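You operate a simulated robot arm through the tools that you are given. There is no shell and no other tool. Be economical: measure what you need, move in short steps, check, and stop when the job is done.

You run a simulated two-armed robot. Do the job below in one go: nothing can be reset, and whatever is moved stays where it is left.

JOB
Fit the white mixer tube in the outlet socket and lock it there.
Fine: outlet valve shut first; lift the tube from its rest and pass it to the other hand to feed it in; locking lever of the outlet to locked once it is home.

Only the result counts: the job must be done as asked and must still hold three seconds after the hand-in. Knocking over, shifting, dropping, spilling or breaking anything else fails it.

ROBOT AND FRAMES
Two 7-joint arms with two-finger grippers on one trunk, on a base that drives. Base frame: it is fixed to the floor where the robot stands at the start and does not move with it; the origin is under the middle of the robot, x ahead of it, y to its left, z up; the surface under the hand at the start is at about z = 820. Units: mm, rad, N and s.
The left shoulder is at the start at [24, 216, 1206], the right one opposite. With the tool pointing down near the work surface each hand reaches from about 100 to 760 mm from the robot's upright axis, wherever it stands, measured 20 degrees to its own side. Places, roughly: locking lever of the outlet [400, 100, 900]; outlet socket [500, -100, 900]; valve of the outlet [600, 100, 900]; white mixer tube [2250, 0, 1000]. Payload 2.2 kg a hand.
The tool frame of a hand sits at the grasp point between the pads (the TCP): z along the fingers, y along the line on which they close. The tips reach 19 mm beyond it. The gripper opens to 116 mm. The gripper's body begins 70 mm behind the TCP.
Orientation is that of the tool frame in the base frame, as a unit quaternion [x, y, z, w]. With the fingers straight down and closing along the base's y, the tool's x points along the base's -x, its y along +y and its z along -z.

CONTROLS
- The arms move only by the tool servo_tool. It takes "left_rows", "right_rows" or both (then of equal length, played together; a hand with none holds still); each is a list of rows, each a list of 7 numbers: the gripper command, from -1 (fully open) to 1 (shut), values between in proportion, then the shift along the base's x, y, z in mm, then the turn, a rotation vector about the base's x, y, z in rad. In form: [[fingers, dx, dy, dz, ax, ay, az], ...]. A call has 1 to 8 rows; each row is the pose to reach, as a shift and turn from the pose commanded when the call began. A row lasts 0.2 s, in which the tool goes at most 50 mm and 0.15 rad; a call with a longer step from one row to the next is refused whole, and so is a gripper value outside its range. Where a pose cannot be reached the arm comes as near as it can. A force on the tool above 60 N (or 10 N above the force at the start of the call, whichever is more), or a blocked arm, ends the call early, and 0.2 s more pass. Each finger halts on what it meets, pressing with about 38 N; the grip force reading is that of the motor and also rises with nothing between the fingers. The clock runs only during rows and for 0.2 s after the last one: add rows that repeat a pose to give the fingers time. The reply holds the time, the measured pose of the TCP, the force on the tool along the base axes, the opening and the grip force, in the units named above and with some noise, with the torque about the TCP (base axes, N m) and any sound that the robot's microphone picked up.
- Cameras (640 x 400 px; columns grow to the right, rows downward): "scene" is now at [134.5, 12.6, 1386.7]; the picture's right is [0.12, -0.99, -0.00], its down [-0.50, -0.06, -0.87] and it looks along [0.86, 0.10, -0.50] (base axes); focal length 214 px, centre (320, 200). "left" rides on the left gripper at [69, 15, -97] in its tool frame; the picture's right is [-0.22, 0.98, 0.00], its down [-0.76, -0.17, -0.63] and it looks along [-0.62, -0.14, 0.77] (tool axes); focal length 251 px, centre (320, 200). "right" rides on the right gripper at [69, -15, -97] in its tool frame; the picture's right is [0.22, 0.98, 0.00], its down [-0.76, 0.17, -0.63] and it looks along [-0.62, 0.14, 0.77] (tool axes); focal length 251 px, centre (320, 200). There is no depth. A picture from a camera that has moved, and an enlarged one, comes with that camera's place and axes in the base frame and with its lens.
- camera(camera): a new picture of that camera. No time passes.
- raise_lower(by): slides the trunk up (or, below 0, down) by that many mm; the arms and the scene camera ride with it, the base frame stays. It gives what a move gives, with no picture.
- drive_base(legs): drives the robot by 1 to 6 legs, each [ahead, left, turn to the left] in mm, mm and rad, along the robot's own axes; the way and the turn of a leg run together, so that a leg with both is an arc; at most 1500 mm and 3.142 rad a leg. The arms and the cameras ride along, it lands a little off, and it stops where it bumps. It gives what a move gives.
- pan_tilt(pan, tilt): turns the head with the scene camera to pan (to the left, within 1.396 rad either way) and tilt (down, from -0.506 to 1.204), counted from straight ahead of the robot. It gives what a move gives.
- close_up(camera, box): a new picture of the part [left, top, right, bottom] of that camera's present view, enlarged. No time passes.
- close_job(): hands the job in; it is judged then, once.

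Go step by step. Nothing tells you exact positions but the pictures and the camera data: compare them with the known pose of the tool, close in by small moves and look again before you grip or let go. The budget is 120 turns and 100 pictures, counting those below and the enlarged ones. Unless the task says otherwise, let go and move clear before handing in.

The tools are called after ">>>" by a JSON object that holds its "fn" and its "kwargs". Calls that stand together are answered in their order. servo_tool: Moves the arms, as the interface text tells. Its arguments: {"type":"object","properties":{"left_rows":{"type":"array","items":{"type":"array","items":{"type":"number"}}},"right_rows":{"type":"array","items":{"type":"array","items":{"type":"number"}}}},"required":[]} The other tools are called the same way: raise_lower (by) slides the trunk up or down; drive_base (legs) drives the base; pan_tilt (pan, tilt) turns the head that bears the scene camera; camera (camera) takes a picture; close_up (camera, box) takes an enlarged picture of a part of a camera's view; close_job () hands the job in.

At the start:

```text
clock: 0.0
left_ee_pos: [422.0, 213.5, 1372.4]
left_tcp_rot: [0.0, 1.0, -0.001, -0.001]
left_contact_force: [0.4, 0.7, 0.9]
left_torque: [0.02, 0.0, 0.02]
left_opening: 116.2
left_grip_force: 0.0
right_ee_pos: [440.2, -176.3, 1360.9]
right_tcp_rot: [0.0, 1.0, 0.001, 0.0]
right_contact_force: [-0.2, 0.3, 0.8]
right_torque: [0.04, -0.03, -0.02]
right_opening: 115.8
right_grip_force: 0.0
trunk travel left (down, up): [-350.0, 140.0]
robot x, y, heading: [0.9, 0.5, 0.002]
head pan, tilt: [0.122, 0.52]
```

scene: 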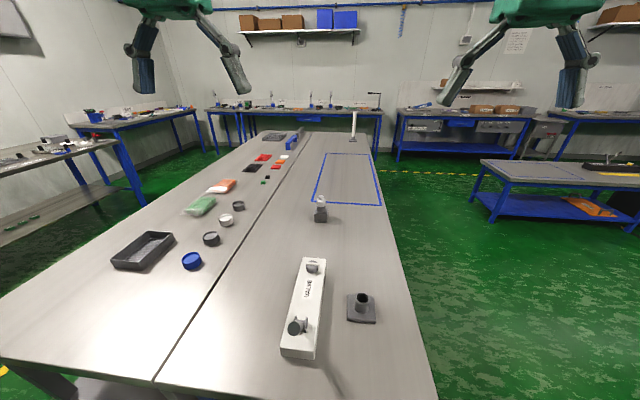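
right: 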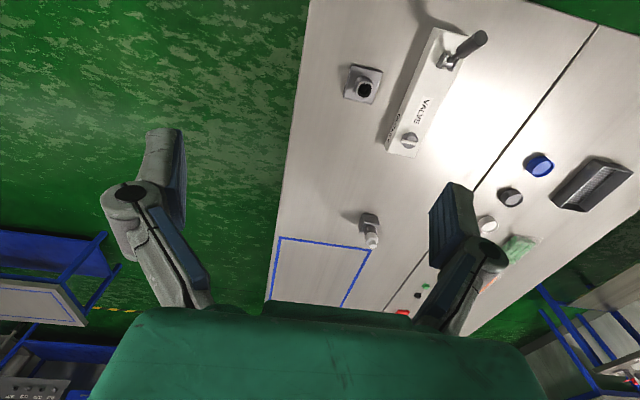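
left: 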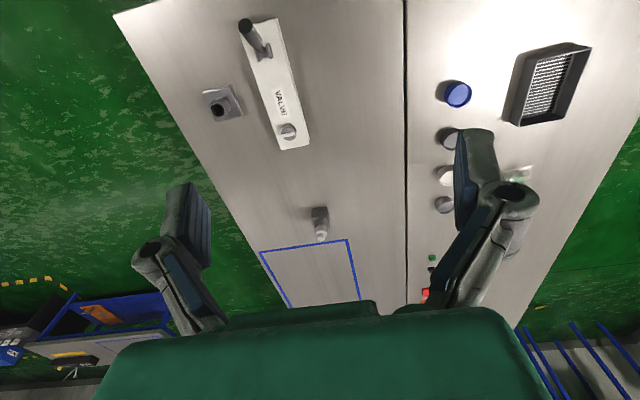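

I see a panel with a lever and a valve knob, a socket block to its right, and the white tube standing far down the table. First I take close-ups of each.

>>> {"fn": "close_up", "kwargs": {"camera": "scene", "box": [260, 240, 400, 370]}}

>>> {"fn": "close_up", "kwargs": {"camera": "left", "box": [190, 0, 330, 160]}}

>>> {"fn": "close_up", "kwargs": {"camera": "scene", "box": [300, 90, 400, 230]}}

```text
3.08 times, centred on (330, 305) of scene
camera zoom: at [134.5, 12.6, 1386.7], right [0.12, -0.99, 0.0], down [-0.5, -0.06, -0.87], along [0.86, 0.1, -0.5], focal length 660 px, centre (289, -123)
```

zoom: 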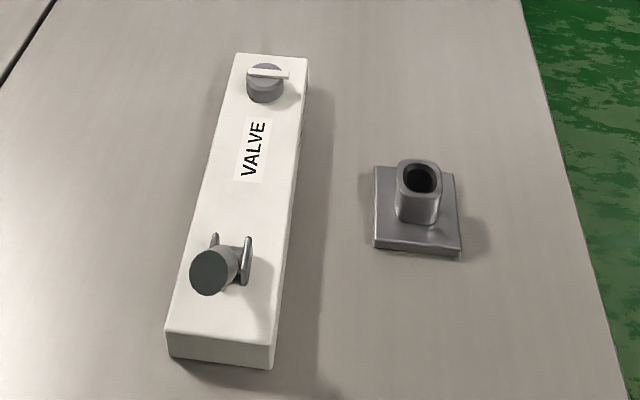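

```text
2.50 times, centred on (260, 80) of left
camera zoom: at [355.2, 227.8, 1469.7], right [0.21, 0.98, 0.0], down [0.76, -0.17, 0.63], along [0.62, -0.14, -0.78], focal length 629 px, centre (470, 500)
```

zoom: 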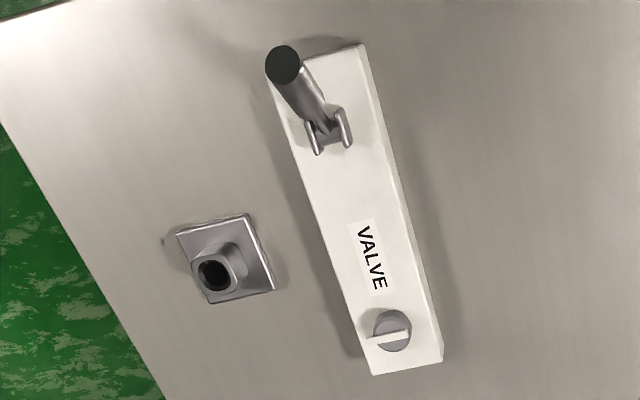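

```text
2.86 times, centred on (350, 160) of scene
camera zoom: at [134.5, 12.6, 1386.7], right [0.12, -0.99, 0.0], down [-0.5, -0.06, -0.87], along [0.86, 0.1, -0.5], focal length 613 px, centre (234, 314)
```

zoom: 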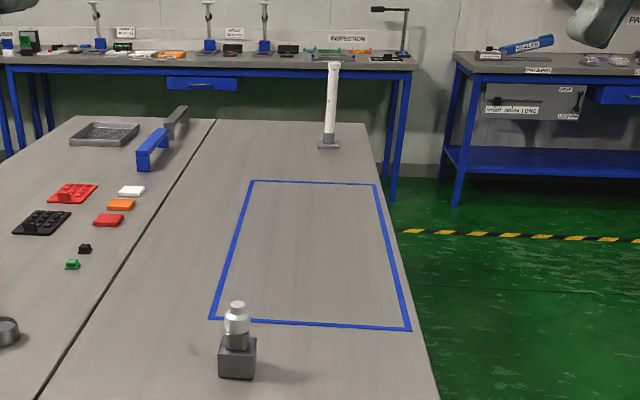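

Next I lower both hands so their cameras look closely at the valve/lever and the socket.

>>> {"fn": "servo_tool", "kwargs": {"left_rows": [[-1, 0, -15, -45, 0, 0, 0], [-1, 0, -30, -90, 0, 0, 0], [-1, 0, -45, -135, 0, 0, 0], [-1, 0, -60, -180, 0, 0, 0], [-1, 0, -75, -225, 0, 0, 0], [-1, 0, -85, -270, 0, 0, 0], [-1, 0, -85, -300, 0, 0, 0], [-1, 0, -85, -300, 0, 0, 0]], "right_rows": [[-1, -20, 0, -40, 0, 0, 0], [-1, -40, 0, -80, 0, 0, 0], [-1, -60, 0, -120, 0, 0, 0], [-1, -80, 0, -160, 0, 0, 0], [-1, -100, 0, -200, 0, 0, 0], [-1, -120, 0, -240, 0, 0, 0], [-1, -140, 0, -270, 0, 0, 0], [-1, -140, 0, -270, 0, 0, 0]]}}

>>> {"fn": "camera", "kwargs": {"camera": "left"}}

>>> {"fn": "camera", "kwargs": {"camera": "right"}}

```text
clock: 1.8
left_ee_pos: [419.7, 127.5, 1072.8]
left_tcp_rot: [0.0, 1.0, -0.001, 0.0]
left_contact_force: [0.4, 0.0, 0.8]
left_torque: [0.02, 0.01, 0.02]
left_opening: 116.0
left_grip_force: 0.1
right_ee_pos: [296.2, -174.9, 1092.5]
right_tcp_rot: [0.001, 1.0, 0.001, 0.0]
right_contact_force: [0.7, -1.0, 0.5]
right_torque: [0.0, -0.05, 0.02]
right_opening: 115.9
right_grip_force: 0.1
trunk travel left (down, up): [-350.0, 140.0]
robot x, y, heading: [-2.3, 4.6, -0.001]
head pan, tilt: [0.122, 0.52]
```

```text
93 pictures are left
camera left: at [351.4, 142.2, 1170.6], right [0.21, 0.98, 0.0], down [0.76, -0.16, 0.63], along [0.62, -0.14, -0.77], focal length 251 px, centre (320, 200)
```

left: 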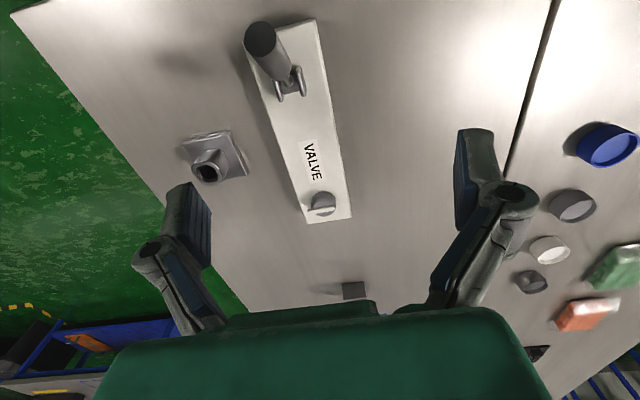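

```text
92 pictures are left
camera right: at [227.9, -190.1, 1187.9], right [-0.22, 0.98, 0.0], down [0.76, 0.17, 0.63], along [0.62, 0.14, -0.77], focal length 251 px, centre (320, 200)
```

right: 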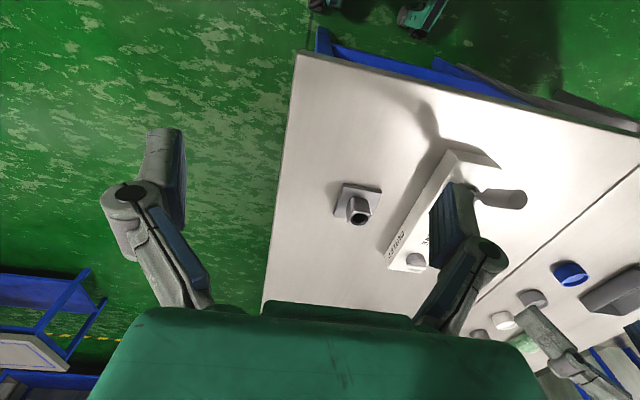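

There is lettering on the panel's right face near the valve; I enlarge it and the other details.

>>> {"fn": "close_up", "kwargs": {"camera": "right", "box": [370, 180, 450, 280]}}

>>> {"fn": "close_up", "kwargs": {"camera": "left", "box": [230, 10, 370, 230]}}

>>> {"fn": "close_up", "kwargs": {"camera": "right", "box": [320, 170, 400, 240]}}

```text
4.00 times, centred on (410, 230) of right
camera zoom: at [227.9, -190.1, 1187.9], right [-0.22, 0.98, 0.0], down [0.76, 0.17, 0.63], along [0.62, 0.14, -0.77], focal length 1006 px, centre (-40, 80)
```

zoom: 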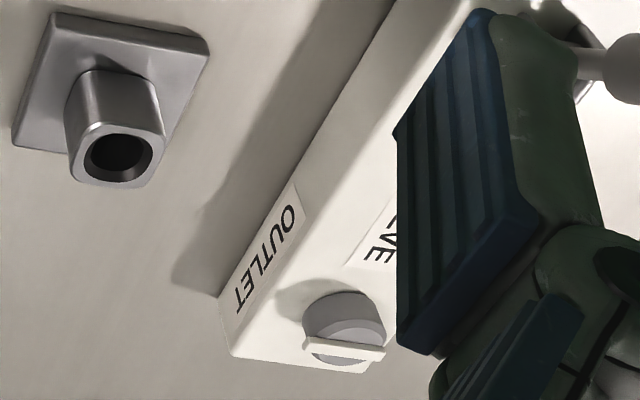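

```text
1.82 times, centred on (300, 120) of left
camera zoom: at [351.4, 142.2, 1170.6], right [0.21, 0.98, 0.0], down [0.76, -0.16, 0.63], along [0.62, -0.14, -0.77], focal length 457 px, centre (356, 346)
```

zoom: 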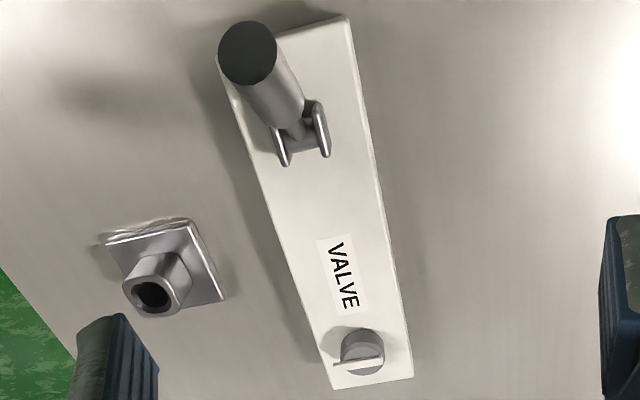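

```text
5.71 times, centred on (360, 205) of right
camera zoom: at [227.9, -190.1, 1187.9], right [-0.22, 0.98, 0.0], down [0.76, 0.17, 0.63], along [0.62, 0.14, -0.77], focal length 1437 px, centre (91, 171)
```

zoom: 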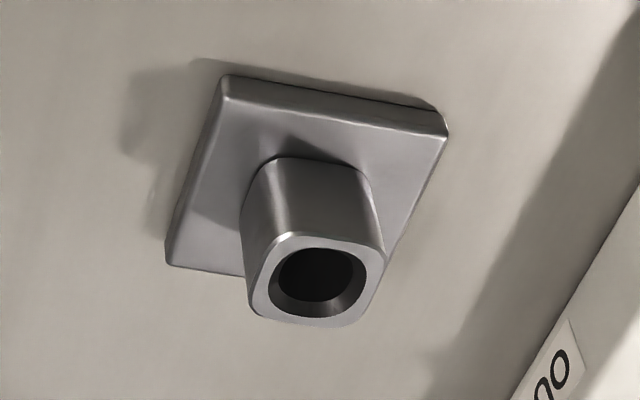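

>>> {"fn": "close_up", "kwargs": {"camera": "scene", "box": [290, 245, 340, 305]}}

>>> {"fn": "close_up", "kwargs": {"camera": "left", "box": [290, 170, 370, 230]}}

>>> {"fn": "close_up", "kwargs": {"camera": "scene", "box": [270, 300, 340, 370]}}

```text
6.67 times, centred on (315, 275) of scene
camera zoom: at [133.9, 12.2, 1386.8], right [0.12, -0.99, 0.0], down [-0.5, -0.06, -0.87], along [0.86, 0.11, -0.5], focal length 1430 px, centre (353, -300)
```

zoom: 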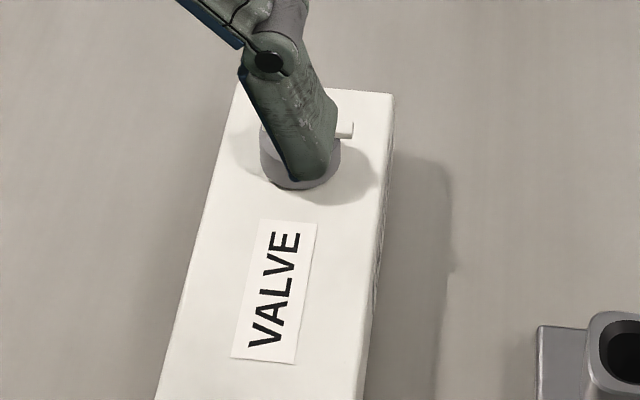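

```text
6.67 times, centred on (330, 200) of left
camera zoom: at [351.4, 142.2, 1170.6], right [0.21, 0.98, 0.0], down [0.76, -0.16, 0.63], along [0.62, -0.14, -0.77], focal length 1676 px, centre (253, 200)
```

zoom: 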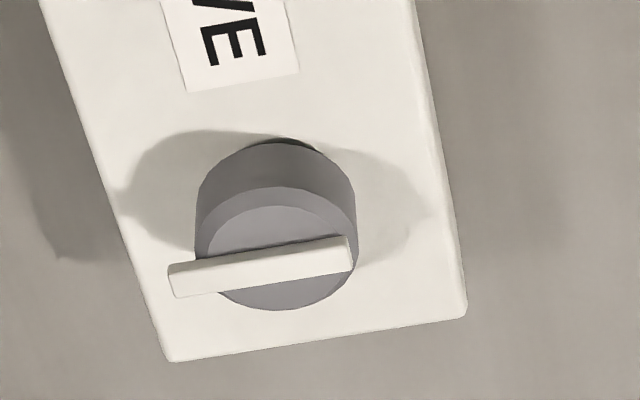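

```text
5.71 times, centred on (305, 335) of scene
camera zoom: at [133.9, 12.2, 1386.8], right [0.12, -0.99, 0.0], down [-0.5, -0.06, -0.87], along [0.86, 0.11, -0.5], focal length 1226 px, centre (406, -571)
```

zoom: 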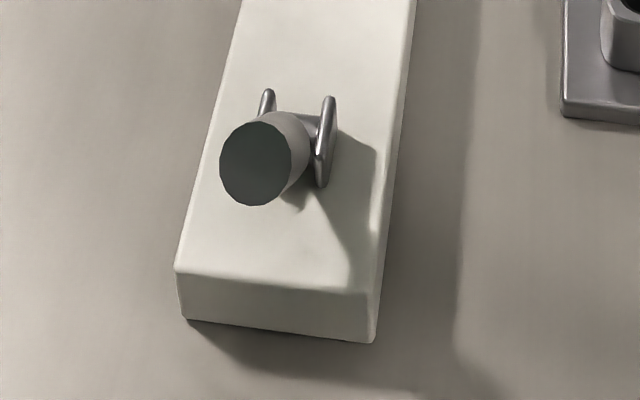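

The knob's pointer sticks out toward −y, the OUTLET side. I check the panel's left face for markings.

>>> {"fn": "servo_tool", "kwargs": {"left_rows": [[-1, 0, 50, 0, 0, 0, 0], [-1, 0, 100, 0, 0, 0, 0], [-1, 0, 150, 0, 0, 0, 0], [-1, 0, 190, -20, 0, 0, 0], [-1, 0, 220, -50, 0, 0, 0], [-1, 0, 220, -50, 0, 0, 0]]}}

>>> {"fn": "camera", "kwargs": {"camera": "left"}}

>>> {"fn": "close_up", "kwargs": {"camera": "scene", "box": [290, 245, 340, 305]}}

```text
clock: 3.2
left_ee_pos: [419.3, 349.2, 1024.8]
left_tcp_rot: [0.0, 1.0, -0.002, 0.001]
left_contact_force: [0.7, -0.1, 0.0]
left_torque: [0.01, -0.04, -0.03]
left_opening: 116.1
left_grip_force: 0.0
right_ee_pos: [296.6, -175.2, 1091.6]
right_tcp_rot: [0.0, 1.0, 0.002, 0.001]
right_contact_force: [-1.0, 0.0, 0.2]
right_torque: [0.01, 0.0, -0.02]
right_opening: 116.3
right_grip_force: 0.0
trunk travel left (down, up): [-350.0, 140.0]
robot x, y, heading: [-1.3, 2.0, -0.001]
head pan, tilt: [0.122, 0.52]
```

```text
85 pictures are left
camera left: at [351.0, 363.8, 1120.9], right [0.22, 0.98, 0.0], down [0.76, -0.16, 0.63], along [0.62, -0.14, -0.77], focal length 251 px, centre (320, 200)
```

left: 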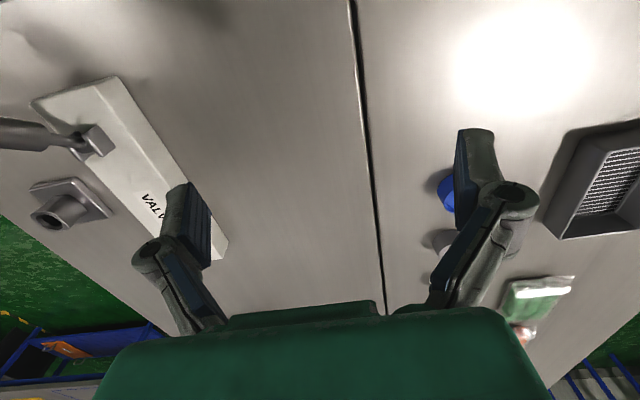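

```text
6.67 times, centred on (315, 275) of scene
camera zoom: at [133.6, 13.6, 1386.8], right [0.12, -0.99, 0.0], down [-0.5, -0.06, -0.87], along [0.86, 0.1, -0.5], focal length 1430 px, centre (353, -300)
```

zoom: 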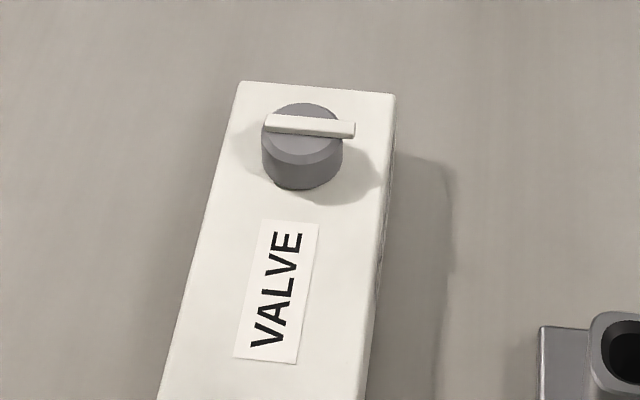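

No marks on that face. A sheet on the wall may say which way is shut; I look at it and at the right face again.

>>> {"fn": "close_up", "kwargs": {"camera": "scene", "box": [490, 100, 550, 150]}}

>>> {"fn": "pan_tilt", "kwargs": {"pan": -0.5, "tilt": 0.1}}

>>> {"fn": "camera", "kwargs": {"camera": "scene"}}

```text
8.00 times, centred on (520, 125) of scene
camera zoom: at [133.6, 13.6, 1386.8], right [0.12, -0.99, 0.0], down [-0.5, -0.06, -0.87], along [0.86, 0.1, -0.5], focal length 1716 px, centre (-1280, 800)
```

zoom: 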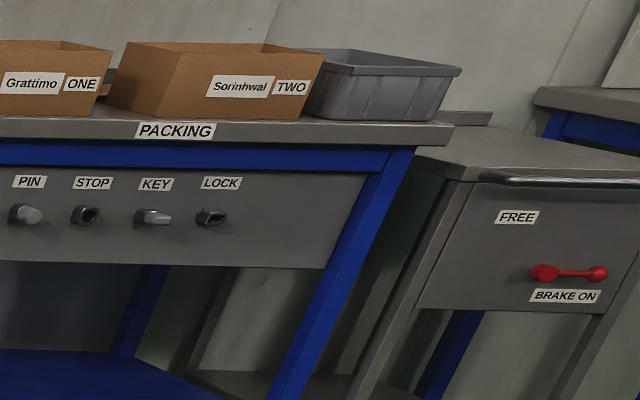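

```text
clock: 4.2
left_ee_pos: [420.8, 348.7, 1023.9]
left_tcp_rot: [0.0, 1.0, -0.002, 0.0]
left_contact_force: [0.0, 0.6, 0.4]
left_torque: [0.03, -0.01, -0.04]
left_opening: 116.0
left_grip_force: 0.1
right_ee_pos: [296.8, -174.4, 1092.9]
right_tcp_rot: [0.0, 1.0, 0.001, 0.0]
right_contact_force: [0.2, -0.3, -0.1]
right_torque: [0.0, 0.02, 0.02]
right_opening: 116.2
right_grip_force: 0.1
trunk travel left (down, up): [-350.0, 140.0]
robot x, y, heading: [-0.5, 0.1, -0.001]
head pan, tilt: [-0.499, 0.099]
```

```text
82 pictures are left
camera scene: at [125.3, -41.5, 1425.7], right [-0.48, -0.88, 0.0], down [-0.09, 0.05, -0.99], along [0.87, -0.48, -0.1], focal length 214 px, centre (320, 200)
```

scene: 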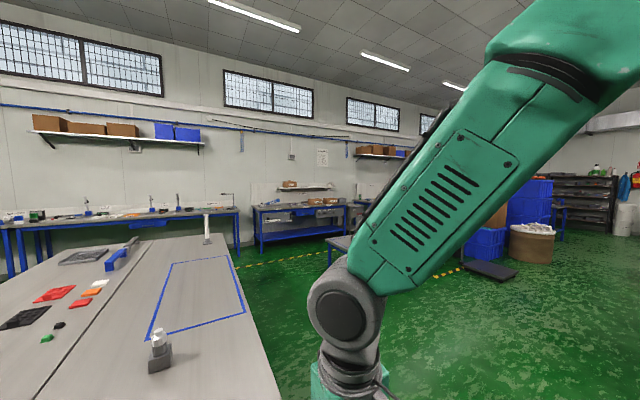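

>>> {"fn": "close_up", "kwargs": {"camera": "scene", "box": [310, 140, 340, 170]}}

>>> {"fn": "close_up", "kwargs": {"camera": "scene", "box": [180, 195, 240, 255]}}

```text
13.33 times, centred on (325, 155) of scene
camera zoom: at [125.3, -41.5, 1425.7], right [-0.48, -0.88, 0.0], down [-0.09, 0.05, -0.99], along [0.87, -0.48, -0.1], focal length 2860 px, centre (253, 800)
```

zoom: 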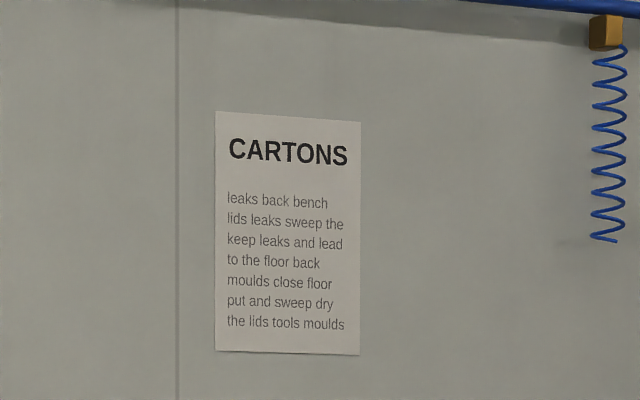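

```text
6.67 times, centred on (210, 225) of scene
camera zoom: at [125.3, -41.5, 1425.7], right [-0.48, -0.88, 0.0], down [-0.09, 0.05, -0.99], along [0.87, -0.48, -0.1], focal length 1430 px, centre (1053, 33)
```

zoom: 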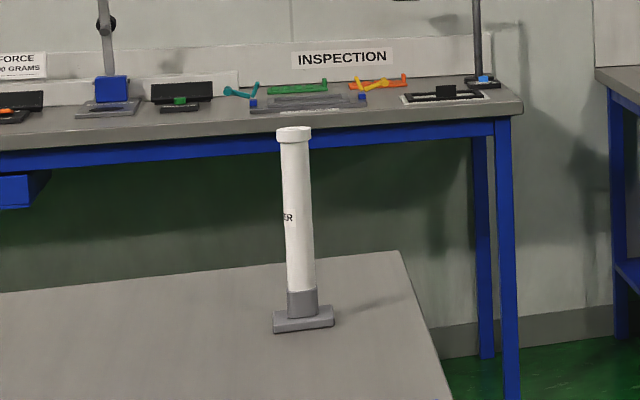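

The sheet is filler. I check the panel's right side near the lever with the right hand's camera.

>>> {"fn": "servo_tool", "kwargs": {"right_rows": [[-1, 10, -40, -10, 0, 0, 0], [-1, 20, -80, -20, 0, 0, 0], [-1, 20, -120, -40, 0, 0, 0], [-1, 20, -160, -60, 0, 0, 0], [-1, 20, -190, -90, 0, 0, 0], [-1, 20, -190, -90, 0, 0, 0]]}}

>>> {"fn": "close_up", "kwargs": {"camera": "right", "box": [350, 100, 640, 290]}}

```text
clock: 5.6
left_ee_pos: [420.7, 348.2, 1024.7]
left_tcp_rot: [0.001, 1.0, -0.001, 0.001]
left_contact_force: [-0.5, -0.6, 0.2]
left_torque: [0.01, -0.04, -0.02]
left_opening: 116.3
left_grip_force: 0.1
right_ee_pos: [314.5, -367.2, 1002.4]
right_tcp_rot: [-0.001, 1.0, 0.002, 0.0]
right_contact_force: [0.0, 0.3, 0.2]
right_torque: [0.01, -0.02, 0.01]
right_opening: 116.1
right_grip_force: 0.0
trunk travel left (down, up): [-350.0, 140.0]
robot x, y, heading: [0.5, -3.0, 0.003]
head pan, tilt: [-0.499, 0.099]
```

```text
2.11 times, centred on (495, 195) of right
camera zoom: at [246.6, -381.1, 1097.8], right [-0.22, 0.98, 0.0], down [0.76, 0.17, 0.63], along [0.62, 0.14, -0.77], focal length 529 px, centre (-48, 210)
```

zoom: 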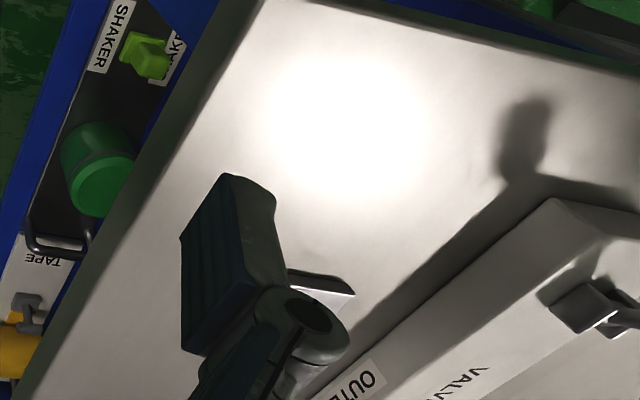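

Only "OUTLET" there. Next I raise and tuck the hands for travel and look right to plan the drive round the table.

>>> {"fn": "servo_tool", "kwargs": {"left_rows": [[-1, -10, 0, 50, 0, 0, 0], [-1, -30, -10, 100, 0, 0, 0], [-1, -60, -30, 150, 0, 0, 0], [-1, -90, -50, 200, 0, 0, 0], [-1, -110, -80, 240, 0, 0, 0], [-1, -110, -110, 260, 0, 0, 0], [-1, -110, -110, 260, 0, 0, 0]], "right_rows": [[-1, 0, 10, 50, 0, 0, 0], [-1, 0, 20, 100, 0, 0, 0], [-1, 0, 40, 145, 0, 0, 0], [-1, 0, 60, 190, 0, 0, 0], [-1, 0, 90, 230, 0, 0, 0], [-1, 0, 120, 260, 0, 0, 0], [-1, 0, 120, 280, 0, 0, 0]]}}

>>> {"fn": "pan_tilt", "kwargs": {"pan": -0.9, "tilt": 0.6}}

>>> {"fn": "camera", "kwargs": {"camera": "scene"}}

```text
refused: row 1 steps farther than a row can; nothing moved
```

```text
clock: 6.5
left_ee_pos: [419.9, 347.4, 1024.0]
left_tcp_rot: [0.0, 1.0, -0.001, -0.001]
left_contact_force: [0.3, -0.4, -0.1]
left_torque: [-0.03, -0.02, 0.04]
left_opening: 115.9
left_grip_force: 0.0
right_ee_pos: [315.9, -366.5, 1001.9]
right_tcp_rot: [0.0, 1.0, 0.002, 0.0]
right_contact_force: [0.0, 0.1, 0.3]
right_torque: [0.02, 0.01, 0.01]
right_opening: 116.0
right_grip_force: 0.0
trunk travel left (down, up): [-350.0, 140.0]
robot x, y, heading: [-1.3, -2.3, 0.003]
head pan, tilt: [-0.901, 0.6]
```

```text
78 pictures are left
camera scene: at [99.8, -68.5, 1379.7], right [-0.78, -0.62, 0.0], down [-0.35, 0.44, -0.82], along [0.51, -0.65, -0.57], focal length 214 px, centre (320, 200)
```

scene: 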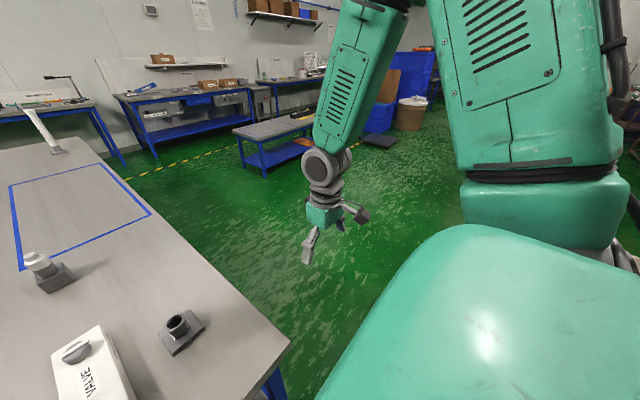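

The corridor right of the table is about 1.4 m wide, so driving there is safe. I raise the hands first.

>>> {"fn": "servo_tool", "kwargs": {"left_rows": [[-1, -10, 0, 45, 0, 0, 0], [-1, -30, -10, 85, 0, 0, 0], [-1, -50, -25, 125, 0, 0, 0], [-1, -70, -40, 165, 0, 0, 0], [-1, -90, -60, 205, 0, 0, 0], [-1, -110, -80, 240, 0, 0, 0], [-1, -110, -110, 260, 0, 0, 0]], "right_rows": [[-1, 0, 5, 45, 0, 0, 0], [-1, 0, 20, 90, 0, 0, 0], [-1, 0, 40, 130, 0, 0, 0], [-1, 0, 60, 170, 0, 0, 0], [-1, 0, 80, 210, 0, 0, 0], [-1, 0, 100, 245, 0, 0, 0], [-1, 0, 110, 280, 0, 0, 0]]}}

>>> {"fn": "drive_base", "kwargs": {"legs": [[-150, 0, 0], [0, -800, 0], [1050, 0, 0]]}}

>>> {"fn": "pan_tilt", "kwargs": {"pan": 1.39, "tilt": 0.6}}

>>> {"fn": "camera", "kwargs": {"camera": "scene"}}

```text
clock: 8.1
left_ee_pos: [417.5, 289.8, 1261.7]
left_tcp_rot: [-0.002, 1.0, -0.006, -0.002]
left_contact_force: [0.0, -0.1, 0.1]
left_torque: [0.0, -0.01, -0.01]
left_opening: 115.9
left_grip_force: 0.1
left hand out of reach, approached as far as the arm can: row 4, 5, 6, 7
right_ee_pos: [407.8, -295.1, 1259.9]
right_tcp_rot: [0.001, 1.0, 0.006, -0.001]
right_contact_force: [0.8, -0.5, 0.0]
right_torque: [-0.03, -0.02, 0.01]
right_opening: 115.6
right_grip_force: 0.0
right hand out of reach, approached as far as the arm can: row 3, 4, 5, 6, 7
trunk travel left (down, up): [-350.0, 140.0]
robot x, y, heading: [-1.4, 0.6, -0.002]
head pan, tilt: [-0.901, 0.6]
```

```text
clock: 18.4
left_ee_pos: [1320.3, -529.1, 1264.4]
left_tcp_rot: [0.004, 1.0, -0.005, 0.0]
left_contact_force: [0.0, -0.1, 0.2]
left_torque: [-0.02, 0.0, 0.0]
left_opening: 116.1
left_grip_force: 0.1
right_ee_pos: [1304.4, -1112.6, 1259.4]
right_tcp_rot: [0.005, 1.0, 0.006, 0.0]
right_contact_force: [0.0, 0.3, 0.7]
right_torque: [-0.02, -0.02, 0.01]
right_opening: 116.0
right_grip_force: 0.1
trunk travel left (down, up): [-350.0, 140.0]
robot x, y, heading: [900.2, -805.1, -0.014]
head pan, tilt: [-0.901, 0.6]
```

```text
clock: 20.5
left_ee_pos: [1318.0, -527.1, 1266.2]
left_tcp_rot: [0.005, 1.0, -0.007, 0.001]
left_contact_force: [0.1, 0.3, -1.0]
left_torque: [-0.01, 0.04, -0.01]
left_opening: 115.8
left_grip_force: 0.1
right_ee_pos: [1302.9, -1111.3, 1259.9]
right_tcp_rot: [0.004, 1.0, 0.005, 0.001]
right_contact_force: [-0.1, 0.2, 0.2]
right_torque: [0.05, 0.0, 0.0]
right_opening: 115.9
right_grip_force: 0.0
trunk travel left (down, up): [-350.0, 140.0]
robot x, y, heading: [902.4, -808.3, -0.006]
head pan, tilt: [1.389, 0.6]
```

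```text
77 pictures are left
camera scene: at [1029.7, -781.5, 1379.7], right [0.27, -0.96, 0.0], down [-0.55, -0.15, -0.82], along [0.79, 0.22, -0.57], focal length 214 px, centre (320, 200)
```

scene: 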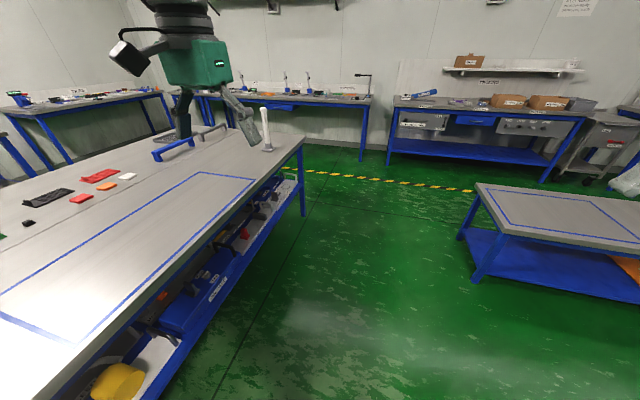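

The head seems not to have finished turning in that picture; I look again.

>>> {"fn": "camera", "kwargs": {"camera": "scene"}}

```text
76 pictures are left
camera scene: at [1029.7, -781.5, 1379.7], right [0.27, -0.96, 0.0], down [-0.55, -0.15, -0.82], along [0.79, 0.22, -0.57], focal length 214 px, centre (320, 200)
```

scene: 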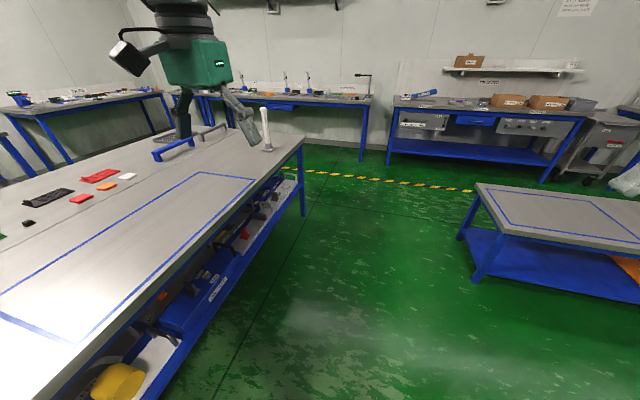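

I turn the robot to face the table and aim the head back toward the panel.

>>> {"fn": "drive_base", "kwargs": {"legs": [[0, 0, 1.571]]}}

>>> {"fn": "pan_tilt", "kwargs": {"pan": 0.5, "tilt": 0.5}}

>>> {"fn": "camera", "kwargs": {"camera": "scene"}}

```text
clock: 24.8
left_ee_pos: [623.9, -387.5, 1264.7]
left_tcp_rot: [-0.703, 0.712, -0.003, 0.006]
left_contact_force: [0.5, -0.4, -1.0]
left_torque: [0.02, -0.02, 0.03]
left_opening: 116.0
left_grip_force: 0.1
right_ee_pos: [1206.5, -404.4, 1259.6]
right_tcp_rot: [-0.702, 0.712, 0.005, -0.003]
right_contact_force: [-0.3, 0.4, 0.2]
right_torque: [0.02, 0.0, -0.03]
right_opening: 115.9
right_grip_force: 0.1
trunk travel left (down, up): [-350.0, 140.0]
robot x, y, heading: [902.0, -804.3, 1.559]
head pan, tilt: [1.389, 0.6]
```

```text
clock: 25.9
left_ee_pos: [622.6, -389.9, 1265.7]
left_tcp_rot: [-0.702, 0.712, -0.006, 0.008]
left_contact_force: [-0.1, 0.3, -1.0]
left_torque: [0.01, 0.01, 0.0]
left_opening: 116.0
left_grip_force: 0.1
right_ee_pos: [1207.7, -406.0, 1261.3]
right_tcp_rot: [-0.703, 0.712, 0.005, -0.002]
right_contact_force: [-0.1, 0.1, 0.6]
right_torque: [0.0, -0.03, 0.01]
right_opening: 115.9
right_grip_force: 0.0
trunk travel left (down, up): [-350.0, 140.0]
robot x, y, heading: [897.6, -808.7, 1.554]
head pan, tilt: [0.499, 0.499]
```

```text
75 pictures are left
camera scene: at [877.6, -677.6, 1380.4], right [0.96, 0.28, 0.0], down [0.16, -0.54, -0.83], along [-0.24, 0.79, -0.56], focal length 214 px, centre (320, 200)
```

scene: 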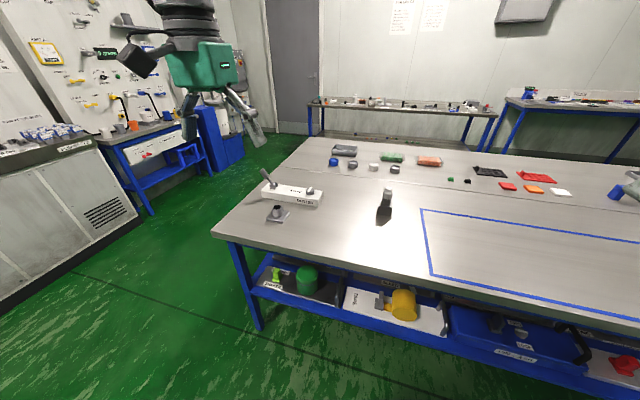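

>>> {"fn": "close_up", "kwargs": {"camera": "scene", "box": [250, 160, 330, 230]}}

>>> {"fn": "close_up", "kwargs": {"camera": "left", "box": [0, 0, 640, 400]}}

>>> {"fn": "close_up", "kwargs": {"camera": "scene", "box": [370, 0, 460, 50]}}

```text
5.71 times, centred on (290, 195) of scene
camera zoom: at [877.6, -677.6, 1380.4], right [0.96, 0.28, 0.0], down [0.16, -0.54, -0.83], along [-0.24, 0.79, -0.56], focal length 1226 px, centre (491, 229)
```

zoom: 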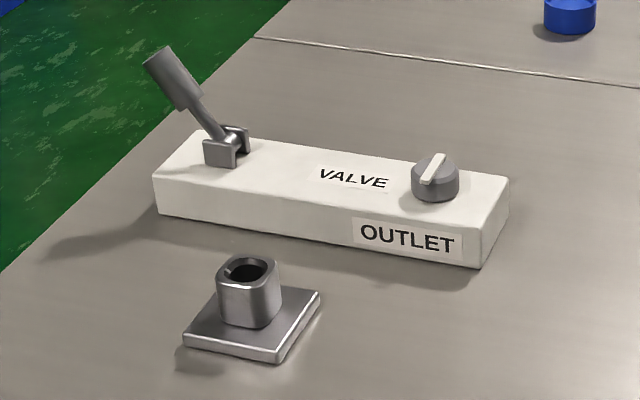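

```text
1.00 times, centred on (320, 200) of left (not enlarged: the box is as wide or as high as the picture)
camera zoom: at [605.8, -459.6, 1362.6], right [-0.97, 0.23, -0.02], down [0.16, 0.75, 0.64], along [0.16, 0.62, -0.77], focal length 251 px, centre (320, 200)
```

zoom: 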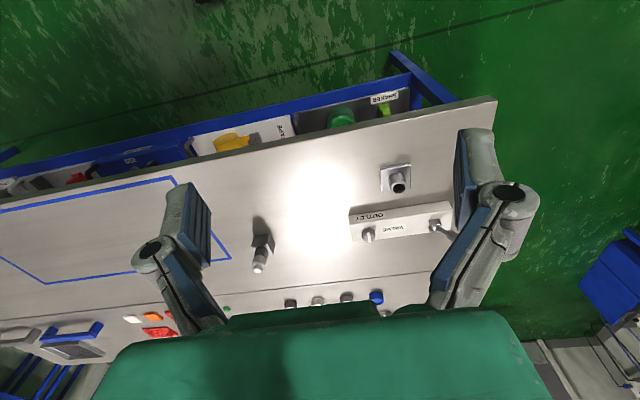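

```text
7.11 times, centred on (415, 25) of scene
camera zoom: at [877.6, -677.6, 1380.4], right [0.96, 0.28, 0.0], down [0.16, -0.54, -0.83], along [-0.24, 0.79, -0.56], focal length 1525 px, centre (-356, 1444)
```

zoom: 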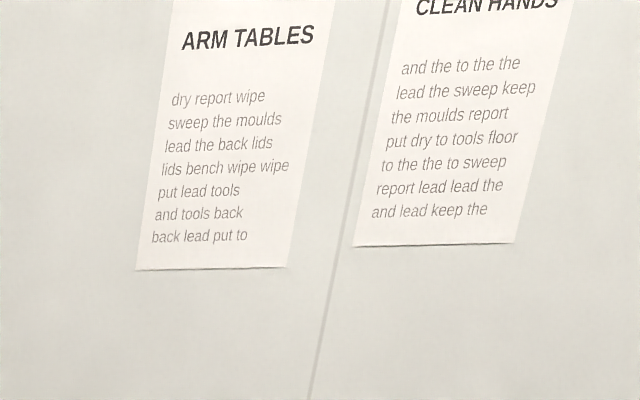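

No open/shut marks exist: the pointer now faces the outlet, so it is presumably open with shut a turn away. I drive to a spot facing the table's side at the panel, so the right hand reaches the valve and the left the lever.

>>> {"fn": "drive_base", "kwargs": {"legs": [[0, 400, 0.015], [250, 0, 0]]}}

>>> {"fn": "pan_tilt", "kwargs": {"pan": 0.0, "tilt": 0.7}}

>>> {"fn": "camera", "kwargs": {"camera": "scene"}}

>>> {"fn": "camera", "kwargs": {"camera": "right"}}

```text
clock: 29.9
left_ee_pos: [211.9, -145.3, 1265.2]
left_tcp_rot: [0.709, -0.705, 0.009, -0.011]
left_contact_force: [-0.4, -0.4, 0.5]
left_torque: [0.01, -0.05, 0.0]
left_opening: 115.9
left_grip_force: 0.0
right_ee_pos: [796.5, -153.6, 1261.7]
right_tcp_rot: [0.709, -0.705, -0.004, 0.0]
right_contact_force: [0.4, -0.2, 0.0]
right_torque: [-0.01, 0.01, 0.01]
right_opening: 116.2
right_grip_force: 0.1
trunk travel left (down, up): [-350.0, 140.0]
robot x, y, heading: [499.0, -554.9, 1.575]
head pan, tilt: [0.499, 0.499]
```

```text
clock: 30.8
left_ee_pos: [216.7, -147.0, 1265.8]
left_tcp_rot: [0.709, -0.705, 0.007, -0.01]
left_contact_force: [-1.4, -0.7, 0.0]
left_torque: [0.0, 0.0, 0.0]
left_opening: 116.1
left_grip_force: 0.0
right_ee_pos: [799.3, -154.1, 1261.0]
right_tcp_rot: [0.708, -0.706, -0.004, 0.001]
right_contact_force: [-0.4, -0.8, -0.1]
right_torque: [0.05, 0.02, -0.01]
right_opening: 115.9
right_grip_force: 0.0
trunk travel left (down, up): [-350.0, 140.0]
robot x, y, heading: [499.3, -556.8, 1.576]
head pan, tilt: [0.0, 0.7]
```

```text
71 pictures are left
camera scene: at [497.4, -428.6, 1371.0], right [1.0, 0.0, 0.0], down [0.0, -0.65, -0.76], along [0.0, 0.76, -0.65], focal length 214 px, centre (320, 200)
```

scene: 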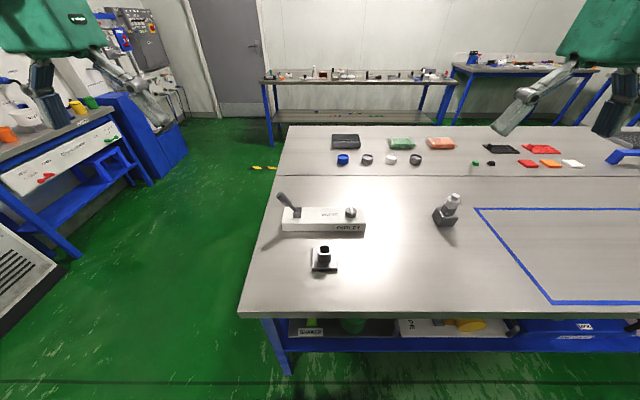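

```text
70 pictures are left
camera right: at [817.3, -223.8, 1356.8], right [-0.98, -0.22, 0.01], down [-0.16, 0.75, 0.64], along [-0.14, 0.62, -0.77], focal length 251 px, centre (320, 200)
```

right: 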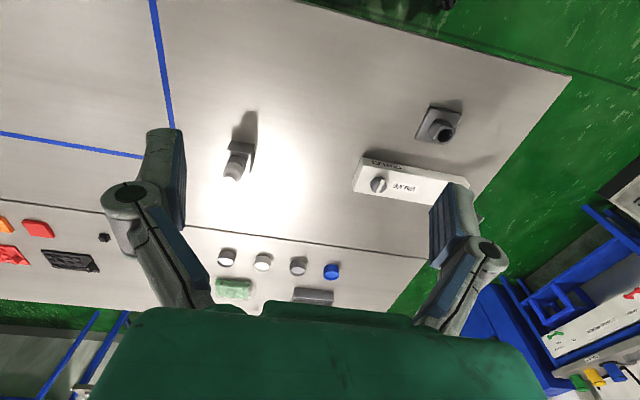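

I enlarge the panel and socket to measure them.

>>> {"fn": "close_up", "kwargs": {"camera": "scene", "box": [265, 185, 375, 275]}}

>>> {"fn": "close_up", "kwargs": {"camera": "right", "box": [340, 90, 480, 220]}}

```text
4.44 times, centred on (320, 230) of scene
camera zoom: at [497.4, -428.6, 1371.0], right [1.0, 0.0, 0.0], down [0.0, -0.65, -0.76], along [0.0, 0.76, -0.65], focal length 953 px, centre (320, 67)
```

zoom: 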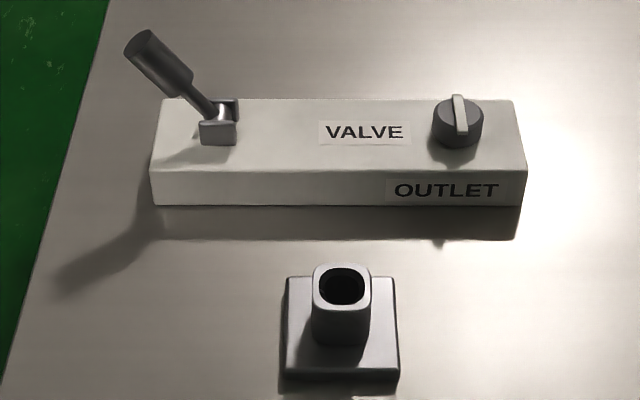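

```text
3.08 times, centred on (410, 155) of right
camera zoom: at [817.3, -223.8, 1356.8], right [-0.98, -0.22, 0.01], down [-0.16, 0.75, 0.64], along [-0.14, 0.62, -0.77], focal length 774 px, centre (43, 338)
```

zoom: 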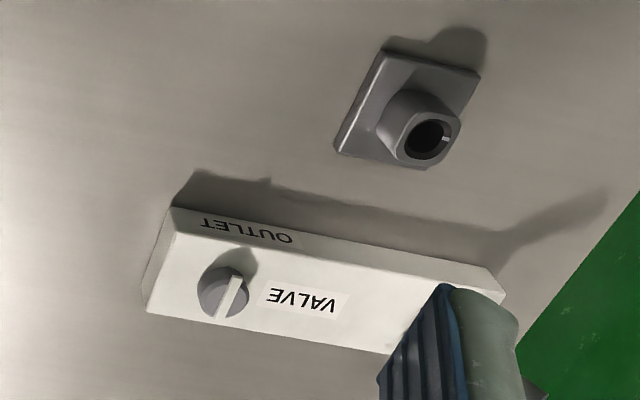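

Knob top is near [601, 90, 880], panel top z≈860, knob about 39 mm across. I bring the right hand over it, fingers closing along x.

>>> {"fn": "servo_tool", "kwargs": {"right_rows": [[-1, -24, 30, -31, 0, 0, 0], [-1, -48, 60, -62, 0, 0, 0], [-1, -72, 90, -93, 0, 0, 0], [-1, -96, 120, -124, 0, 0, 0], [-1, -120, 150, -155, 0, 0, 0], [-1, -144, 180, -186, 0, 0, 0], [-1, -168, 210, -217, 0, 0, 0], [-1, -192, 240, -248, 0, 0, 0]]}}

>>> {"fn": "servo_tool", "kwargs": {"right_rows": [[-0.3, 0, 0, -20, 0, 0, 0], [-0.3, 0, 0, -20, 0, 0, 0]]}}

>>> {"fn": "camera", "kwargs": {"camera": "right"}}

>>> {"fn": "close_up", "kwargs": {"camera": "scene", "box": [265, 165, 405, 275]}}

```text
clock: 32.6
left_ee_pos: [214.4, -143.7, 1266.8]
left_tcp_rot: [0.708, -0.706, 0.008, -0.01]
left_contact_force: [0.1, 0.6, 0.1]
left_torque: [-0.06, -0.05, 0.0]
left_opening: 115.9
left_grip_force: 0.0
right_ee_pos: [608.0, 87.8, 1011.3]
right_tcp_rot: [0.708, -0.706, -0.004, 0.002]
right_contact_force: [0.0, 0.4, 0.2]
right_torque: [-0.02, 0.0, -0.03]
right_opening: 116.0
right_grip_force: 0.1
trunk travel left (down, up): [-350.0, 140.0]
robot x, y, heading: [498.6, -558.8, 1.57]
head pan, tilt: [0.0, 0.7]
```

```text
clock: 33.2
left_ee_pos: [217.6, -146.1, 1266.6]
left_tcp_rot: [0.709, -0.705, 0.006, -0.009]
left_contact_force: [-0.4, 0.3, 0.1]
left_torque: [0.01, 0.03, 0.0]
left_opening: 116.0
left_grip_force: 0.1
right_ee_pos: [610.5, 86.8, 992.3]
right_tcp_rot: [0.707, -0.707, -0.007, 0.002]
right_contact_force: [-0.3, 0.6, 0.2]
right_torque: [-0.02, 0.0, 0.03]
right_opening: 75.5
right_grip_force: 0.2
trunk travel left (down, up): [-350.0, 140.0]
robot x, y, heading: [496.4, -557.5, 1.574]
head pan, tilt: [0.0, 0.7]
```

```text
67 pictures are left
camera right: at [627.2, 17.7, 1088.0], right [-0.98, -0.22, 0.01], down [-0.16, 0.75, 0.64], along [-0.15, 0.62, -0.77], focal length 251 px, centre (320, 200)
```

right: 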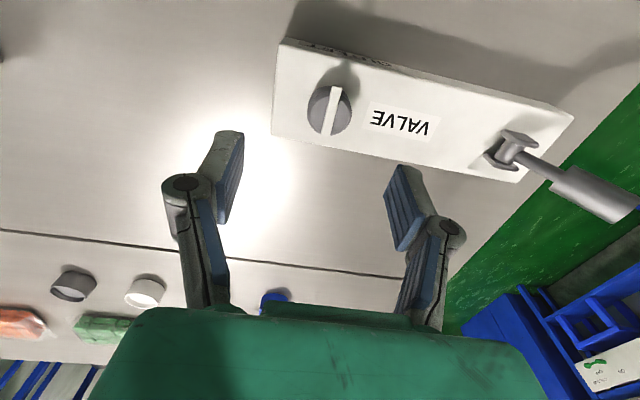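

```text
3.64 times, centred on (335, 220) of scene
camera zoom: at [500.5, -425.7, 1370.7], right [1.0, 0.0, 0.0], down [0.0, -0.65, -0.76], along [0.0, 0.76, -0.65], focal length 780 px, centre (266, 127)
```

zoom: 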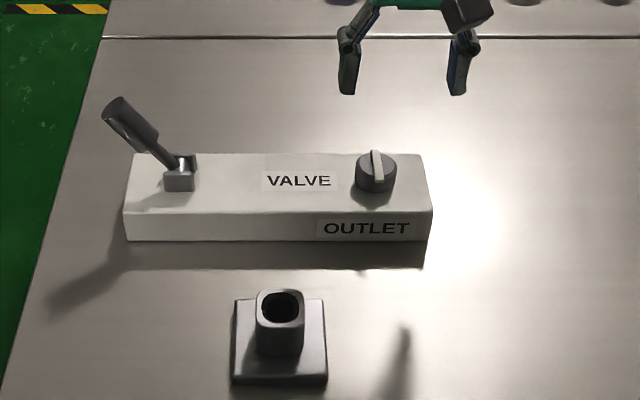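

Knob centre about [601, 90]; I go down around it and close.

>>> {"fn": "servo_tool", "kwargs": {"right_rows": [[-0.3, -5, 1, -40, 0, 0, 0], [-0.3, -9, 2, -80, 0, 0, 0], [-0.3, -9, 2, -108, 0, 0, 0], [-0.3, -9, 2, -108, 0, 0, 0]]}}

>>> {"fn": "camera", "kwargs": {"camera": "right"}}

>>> {"fn": "close_up", "kwargs": {"camera": "scene", "box": [300, 175, 400, 245]}}

```text
clock: 34.2
left_ee_pos: [216.6, -146.6, 1265.8]
left_tcp_rot: [0.709, -0.706, 0.007, -0.009]
left_contact_force: [0.1, -0.5, -0.2]
left_torque: [0.0, -0.01, -0.01]
left_opening: 115.9
left_grip_force: 0.0
right_ee_pos: [601.7, 89.2, 884.0]
right_tcp_rot: [0.708, -0.706, -0.005, 0.001]
right_contact_force: [-0.6, 0.2, 0.8]
right_torque: [-0.03, -0.05, -0.02]
right_opening: 75.5
right_grip_force: 0.1
trunk travel left (down, up): [-350.0, 140.0]
robot x, y, heading: [500.2, -559.2, 1.571]
head pan, tilt: [0.0, 0.7]
```

```text
65 pictures are left
camera right: at [617.7, 19.2, 980.1], right [-0.98, -0.22, 0.01], down [-0.16, 0.75, 0.64], along [-0.15, 0.62, -0.77], focal length 251 px, centre (320, 200)
```

right: 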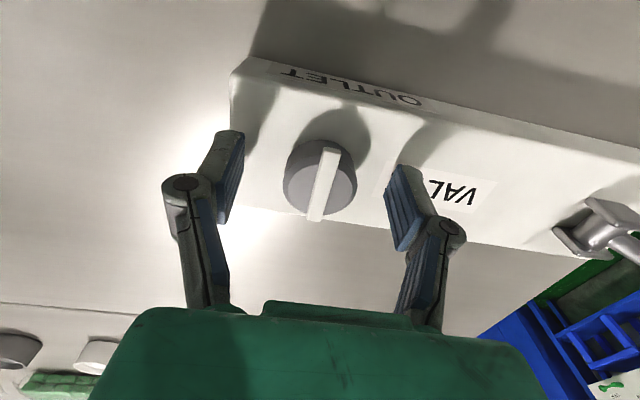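

```text
5.71 times, centred on (350, 210) of scene
camera zoom: at [500.3, -426.1, 1370.8], right [1.0, 0.0, 0.0], down [0.0, -0.65, -0.76], along [0.0, 0.76, -0.65], focal length 1226 px, centre (149, 143)
```

zoom: 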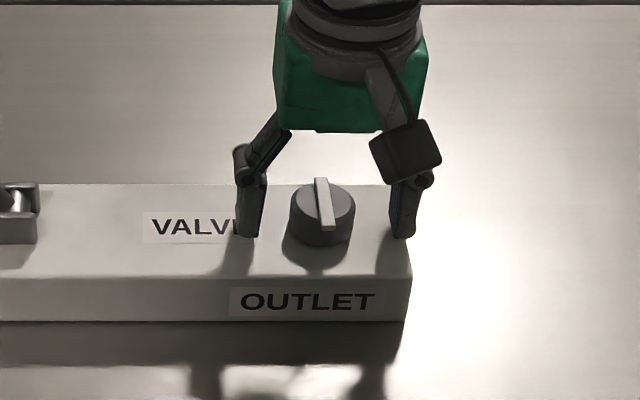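

Fingers straddle the knob well; I shift 3 mm and close on it.

>>> {"fn": "servo_tool", "kwargs": {"right_rows": [[-0.3, 0, -3, -2, 0, 0, 0], [0.6, 0, -3, -2, 0, 0, 0], [0.6, 0, -3, -2, 0, 0, 0], [0.6, 0, -3, -2, 0, 0, 0]]}}

```text
clock: 35.2
left_ee_pos: [216.1, -146.3, 1266.4]
left_tcp_rot: [0.709, -0.705, 0.007, -0.009]
left_contact_force: [-0.5, -0.6, 0.9]
left_torque: [-0.02, 0.05, -0.01]
left_opening: 116.3
left_grip_force: 0.0
right_ee_pos: [598.4, 85.7, 882.5]
right_tcp_rot: [0.708, -0.706, -0.006, 0.002]
right_contact_force: [-3.4, 0.8, -0.6]
right_torque: [0.35, 0.27, -0.05]
right_opening: 38.3
right_grip_force: 44.9
trunk travel left (down, up): [-350.0, 140.0]
robot x, y, heading: [498.1, -557.7, 1.576]
head pan, tilt: [0.0, 0.7]
```

Gripped at 38 mm. I try turning clockwise (the usual way to shut) a little and watch the torque.

>>> {"fn": "servo_tool", "kwargs": {"right_rows": [[0.6, 0, 0, 0, 0, 0, -0.1], [0.6, 0, 0, 0, 0, 0, -0.2], [0.6, 0, 0, 0, 0, 0, -0.3], [0.6, 0, 0, 0, 0, 0, -0.4]]}}

>>> {"fn": "close_up", "kwargs": {"camera": "right", "box": [220, 90, 420, 240]}}

```text
clock: 36.2
left_ee_pos: [212.7, -145.4, 1265.0]
left_tcp_rot: [0.708, -0.706, 0.009, -0.011]
left_contact_force: [-0.6, 0.2, -0.4]
left_torque: [-0.02, 0.0, 0.01]
left_opening: 115.8
left_grip_force: 0.0
right_ee_pos: [595.4, 85.3, 881.6]
right_tcp_rot: [-0.553, 0.833, 0.006, 0.0]
right_contact_force: [-14.8, 5.4, 0.1]
right_torque: [-0.63, 0.79, 0.14]
right_opening: 38.3
right_grip_force: 44.6
trunk travel left (down, up): [-350.0, 140.0]
robot x, y, heading: [498.7, -554.6, 1.569]
head pan, tilt: [0.0, 0.7]
```

```text
2.67 times, centred on (320, 165) of right
camera zoom: at [585.1, 15.6, 978.1], right [-0.98, 0.18, 0.01], down [0.14, 0.76, 0.64], along [0.11, 0.63, -0.77], focal length 670 px, centre (320, 293)
```

zoom: 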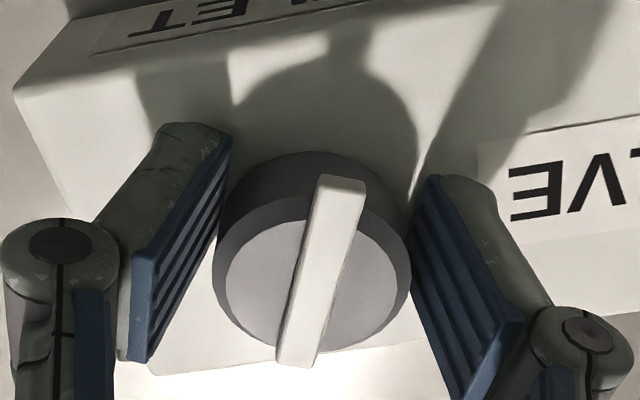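

The knob turns with the hand, no stop yet. I continue to a quarter turn.

>>> {"fn": "servo_tool", "kwargs": {"right_rows": [[0.6, 0, 0, 0, 0, 0, -0.12], [0.6, 0, 0, 0, 0, 0, -0.24], [0.6, 0, 0, 0, 0, 0, -0.36], [0.6, 0, 0, 0, 0, 0, -0.48], [0.6, 0, 0, 0, 0, 0, -0.6]]}}

>>> {"fn": "servo_tool", "kwargs": {"right_rows": [[0.6, 0, 0, 0, 0, 0, -0.12], [0.6, 0, 0, 0, 0, 0, -0.24], [0.6, 0, 0, 0, 0, 0, -0.36], [0.6, 0, 0, 0, 0, 0, -0.48], [0.6, 0, 0, 0, 0, 0, -0.6]]}}

>>> {"fn": "close_up", "kwargs": {"camera": "right", "box": [160, 40, 480, 240]}}

```text
clock: 37.4
left_ee_pos: [210.3, -143.2, 1261.9]
left_tcp_rot: [0.71, -0.704, 0.014, -0.011]
left_contact_force: [0.5, 0.0, -0.2]
left_torque: [0.02, 0.03, 0.01]
left_opening: 116.2
left_grip_force: 0.0
right_ee_pos: [592.8, 89.0, 882.5]
right_tcp_rot: [-0.283, 0.959, 0.007, 0.001]
right_contact_force: [-39.1, 22.8, -4.5]
right_torque: [0.49, -0.01, 0.34]
right_opening: 38.1
right_grip_force: 44.8
trunk travel left (down, up): [-350.0, 140.0]
robot x, y, heading: [499.9, -557.5, 1.574]
head pan, tilt: [0.0, 0.7]
```

```text
clock: 38.6
left_ee_pos: [213.4, -142.1, 1265.3]
left_tcp_rot: [0.709, -0.705, 0.011, -0.009]
left_contact_force: [-0.1, -0.1, -0.5]
left_torque: [0.01, 0.06, -0.04]
left_opening: 116.0
left_grip_force: 0.2
right_ee_pos: [598.8, 89.8, 882.7]
right_tcp_rot: [0.014, 1.0, 0.009, 0.003]
right_contact_force: [-14.0, 29.8, 3.0]
right_torque: [0.54, 0.21, 0.3]
right_opening: 44.1
right_grip_force: 15.6
trunk travel left (down, up): [-350.0, 140.0]
robot x, y, heading: [497.0, -556.3, 1.573]
head pan, tilt: [0.0, 0.7]
```

```text
2.00 times, centred on (320, 140) of right
camera zoom: at [529.9, 75.4, 977.8], right [-0.19, 0.98, 0.02], down [0.76, 0.13, 0.64], along [0.63, 0.13, -0.77], focal length 503 px, centre (320, 320)
```

zoom: 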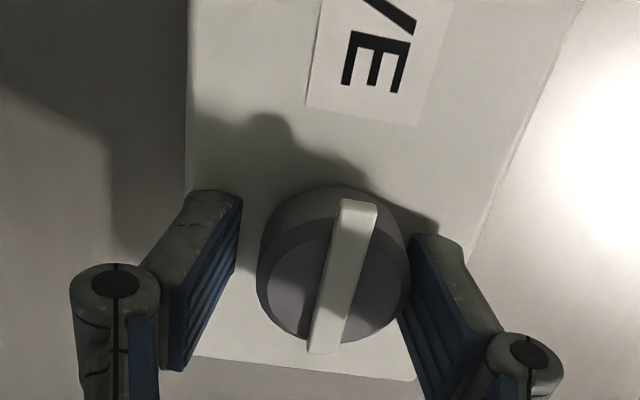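

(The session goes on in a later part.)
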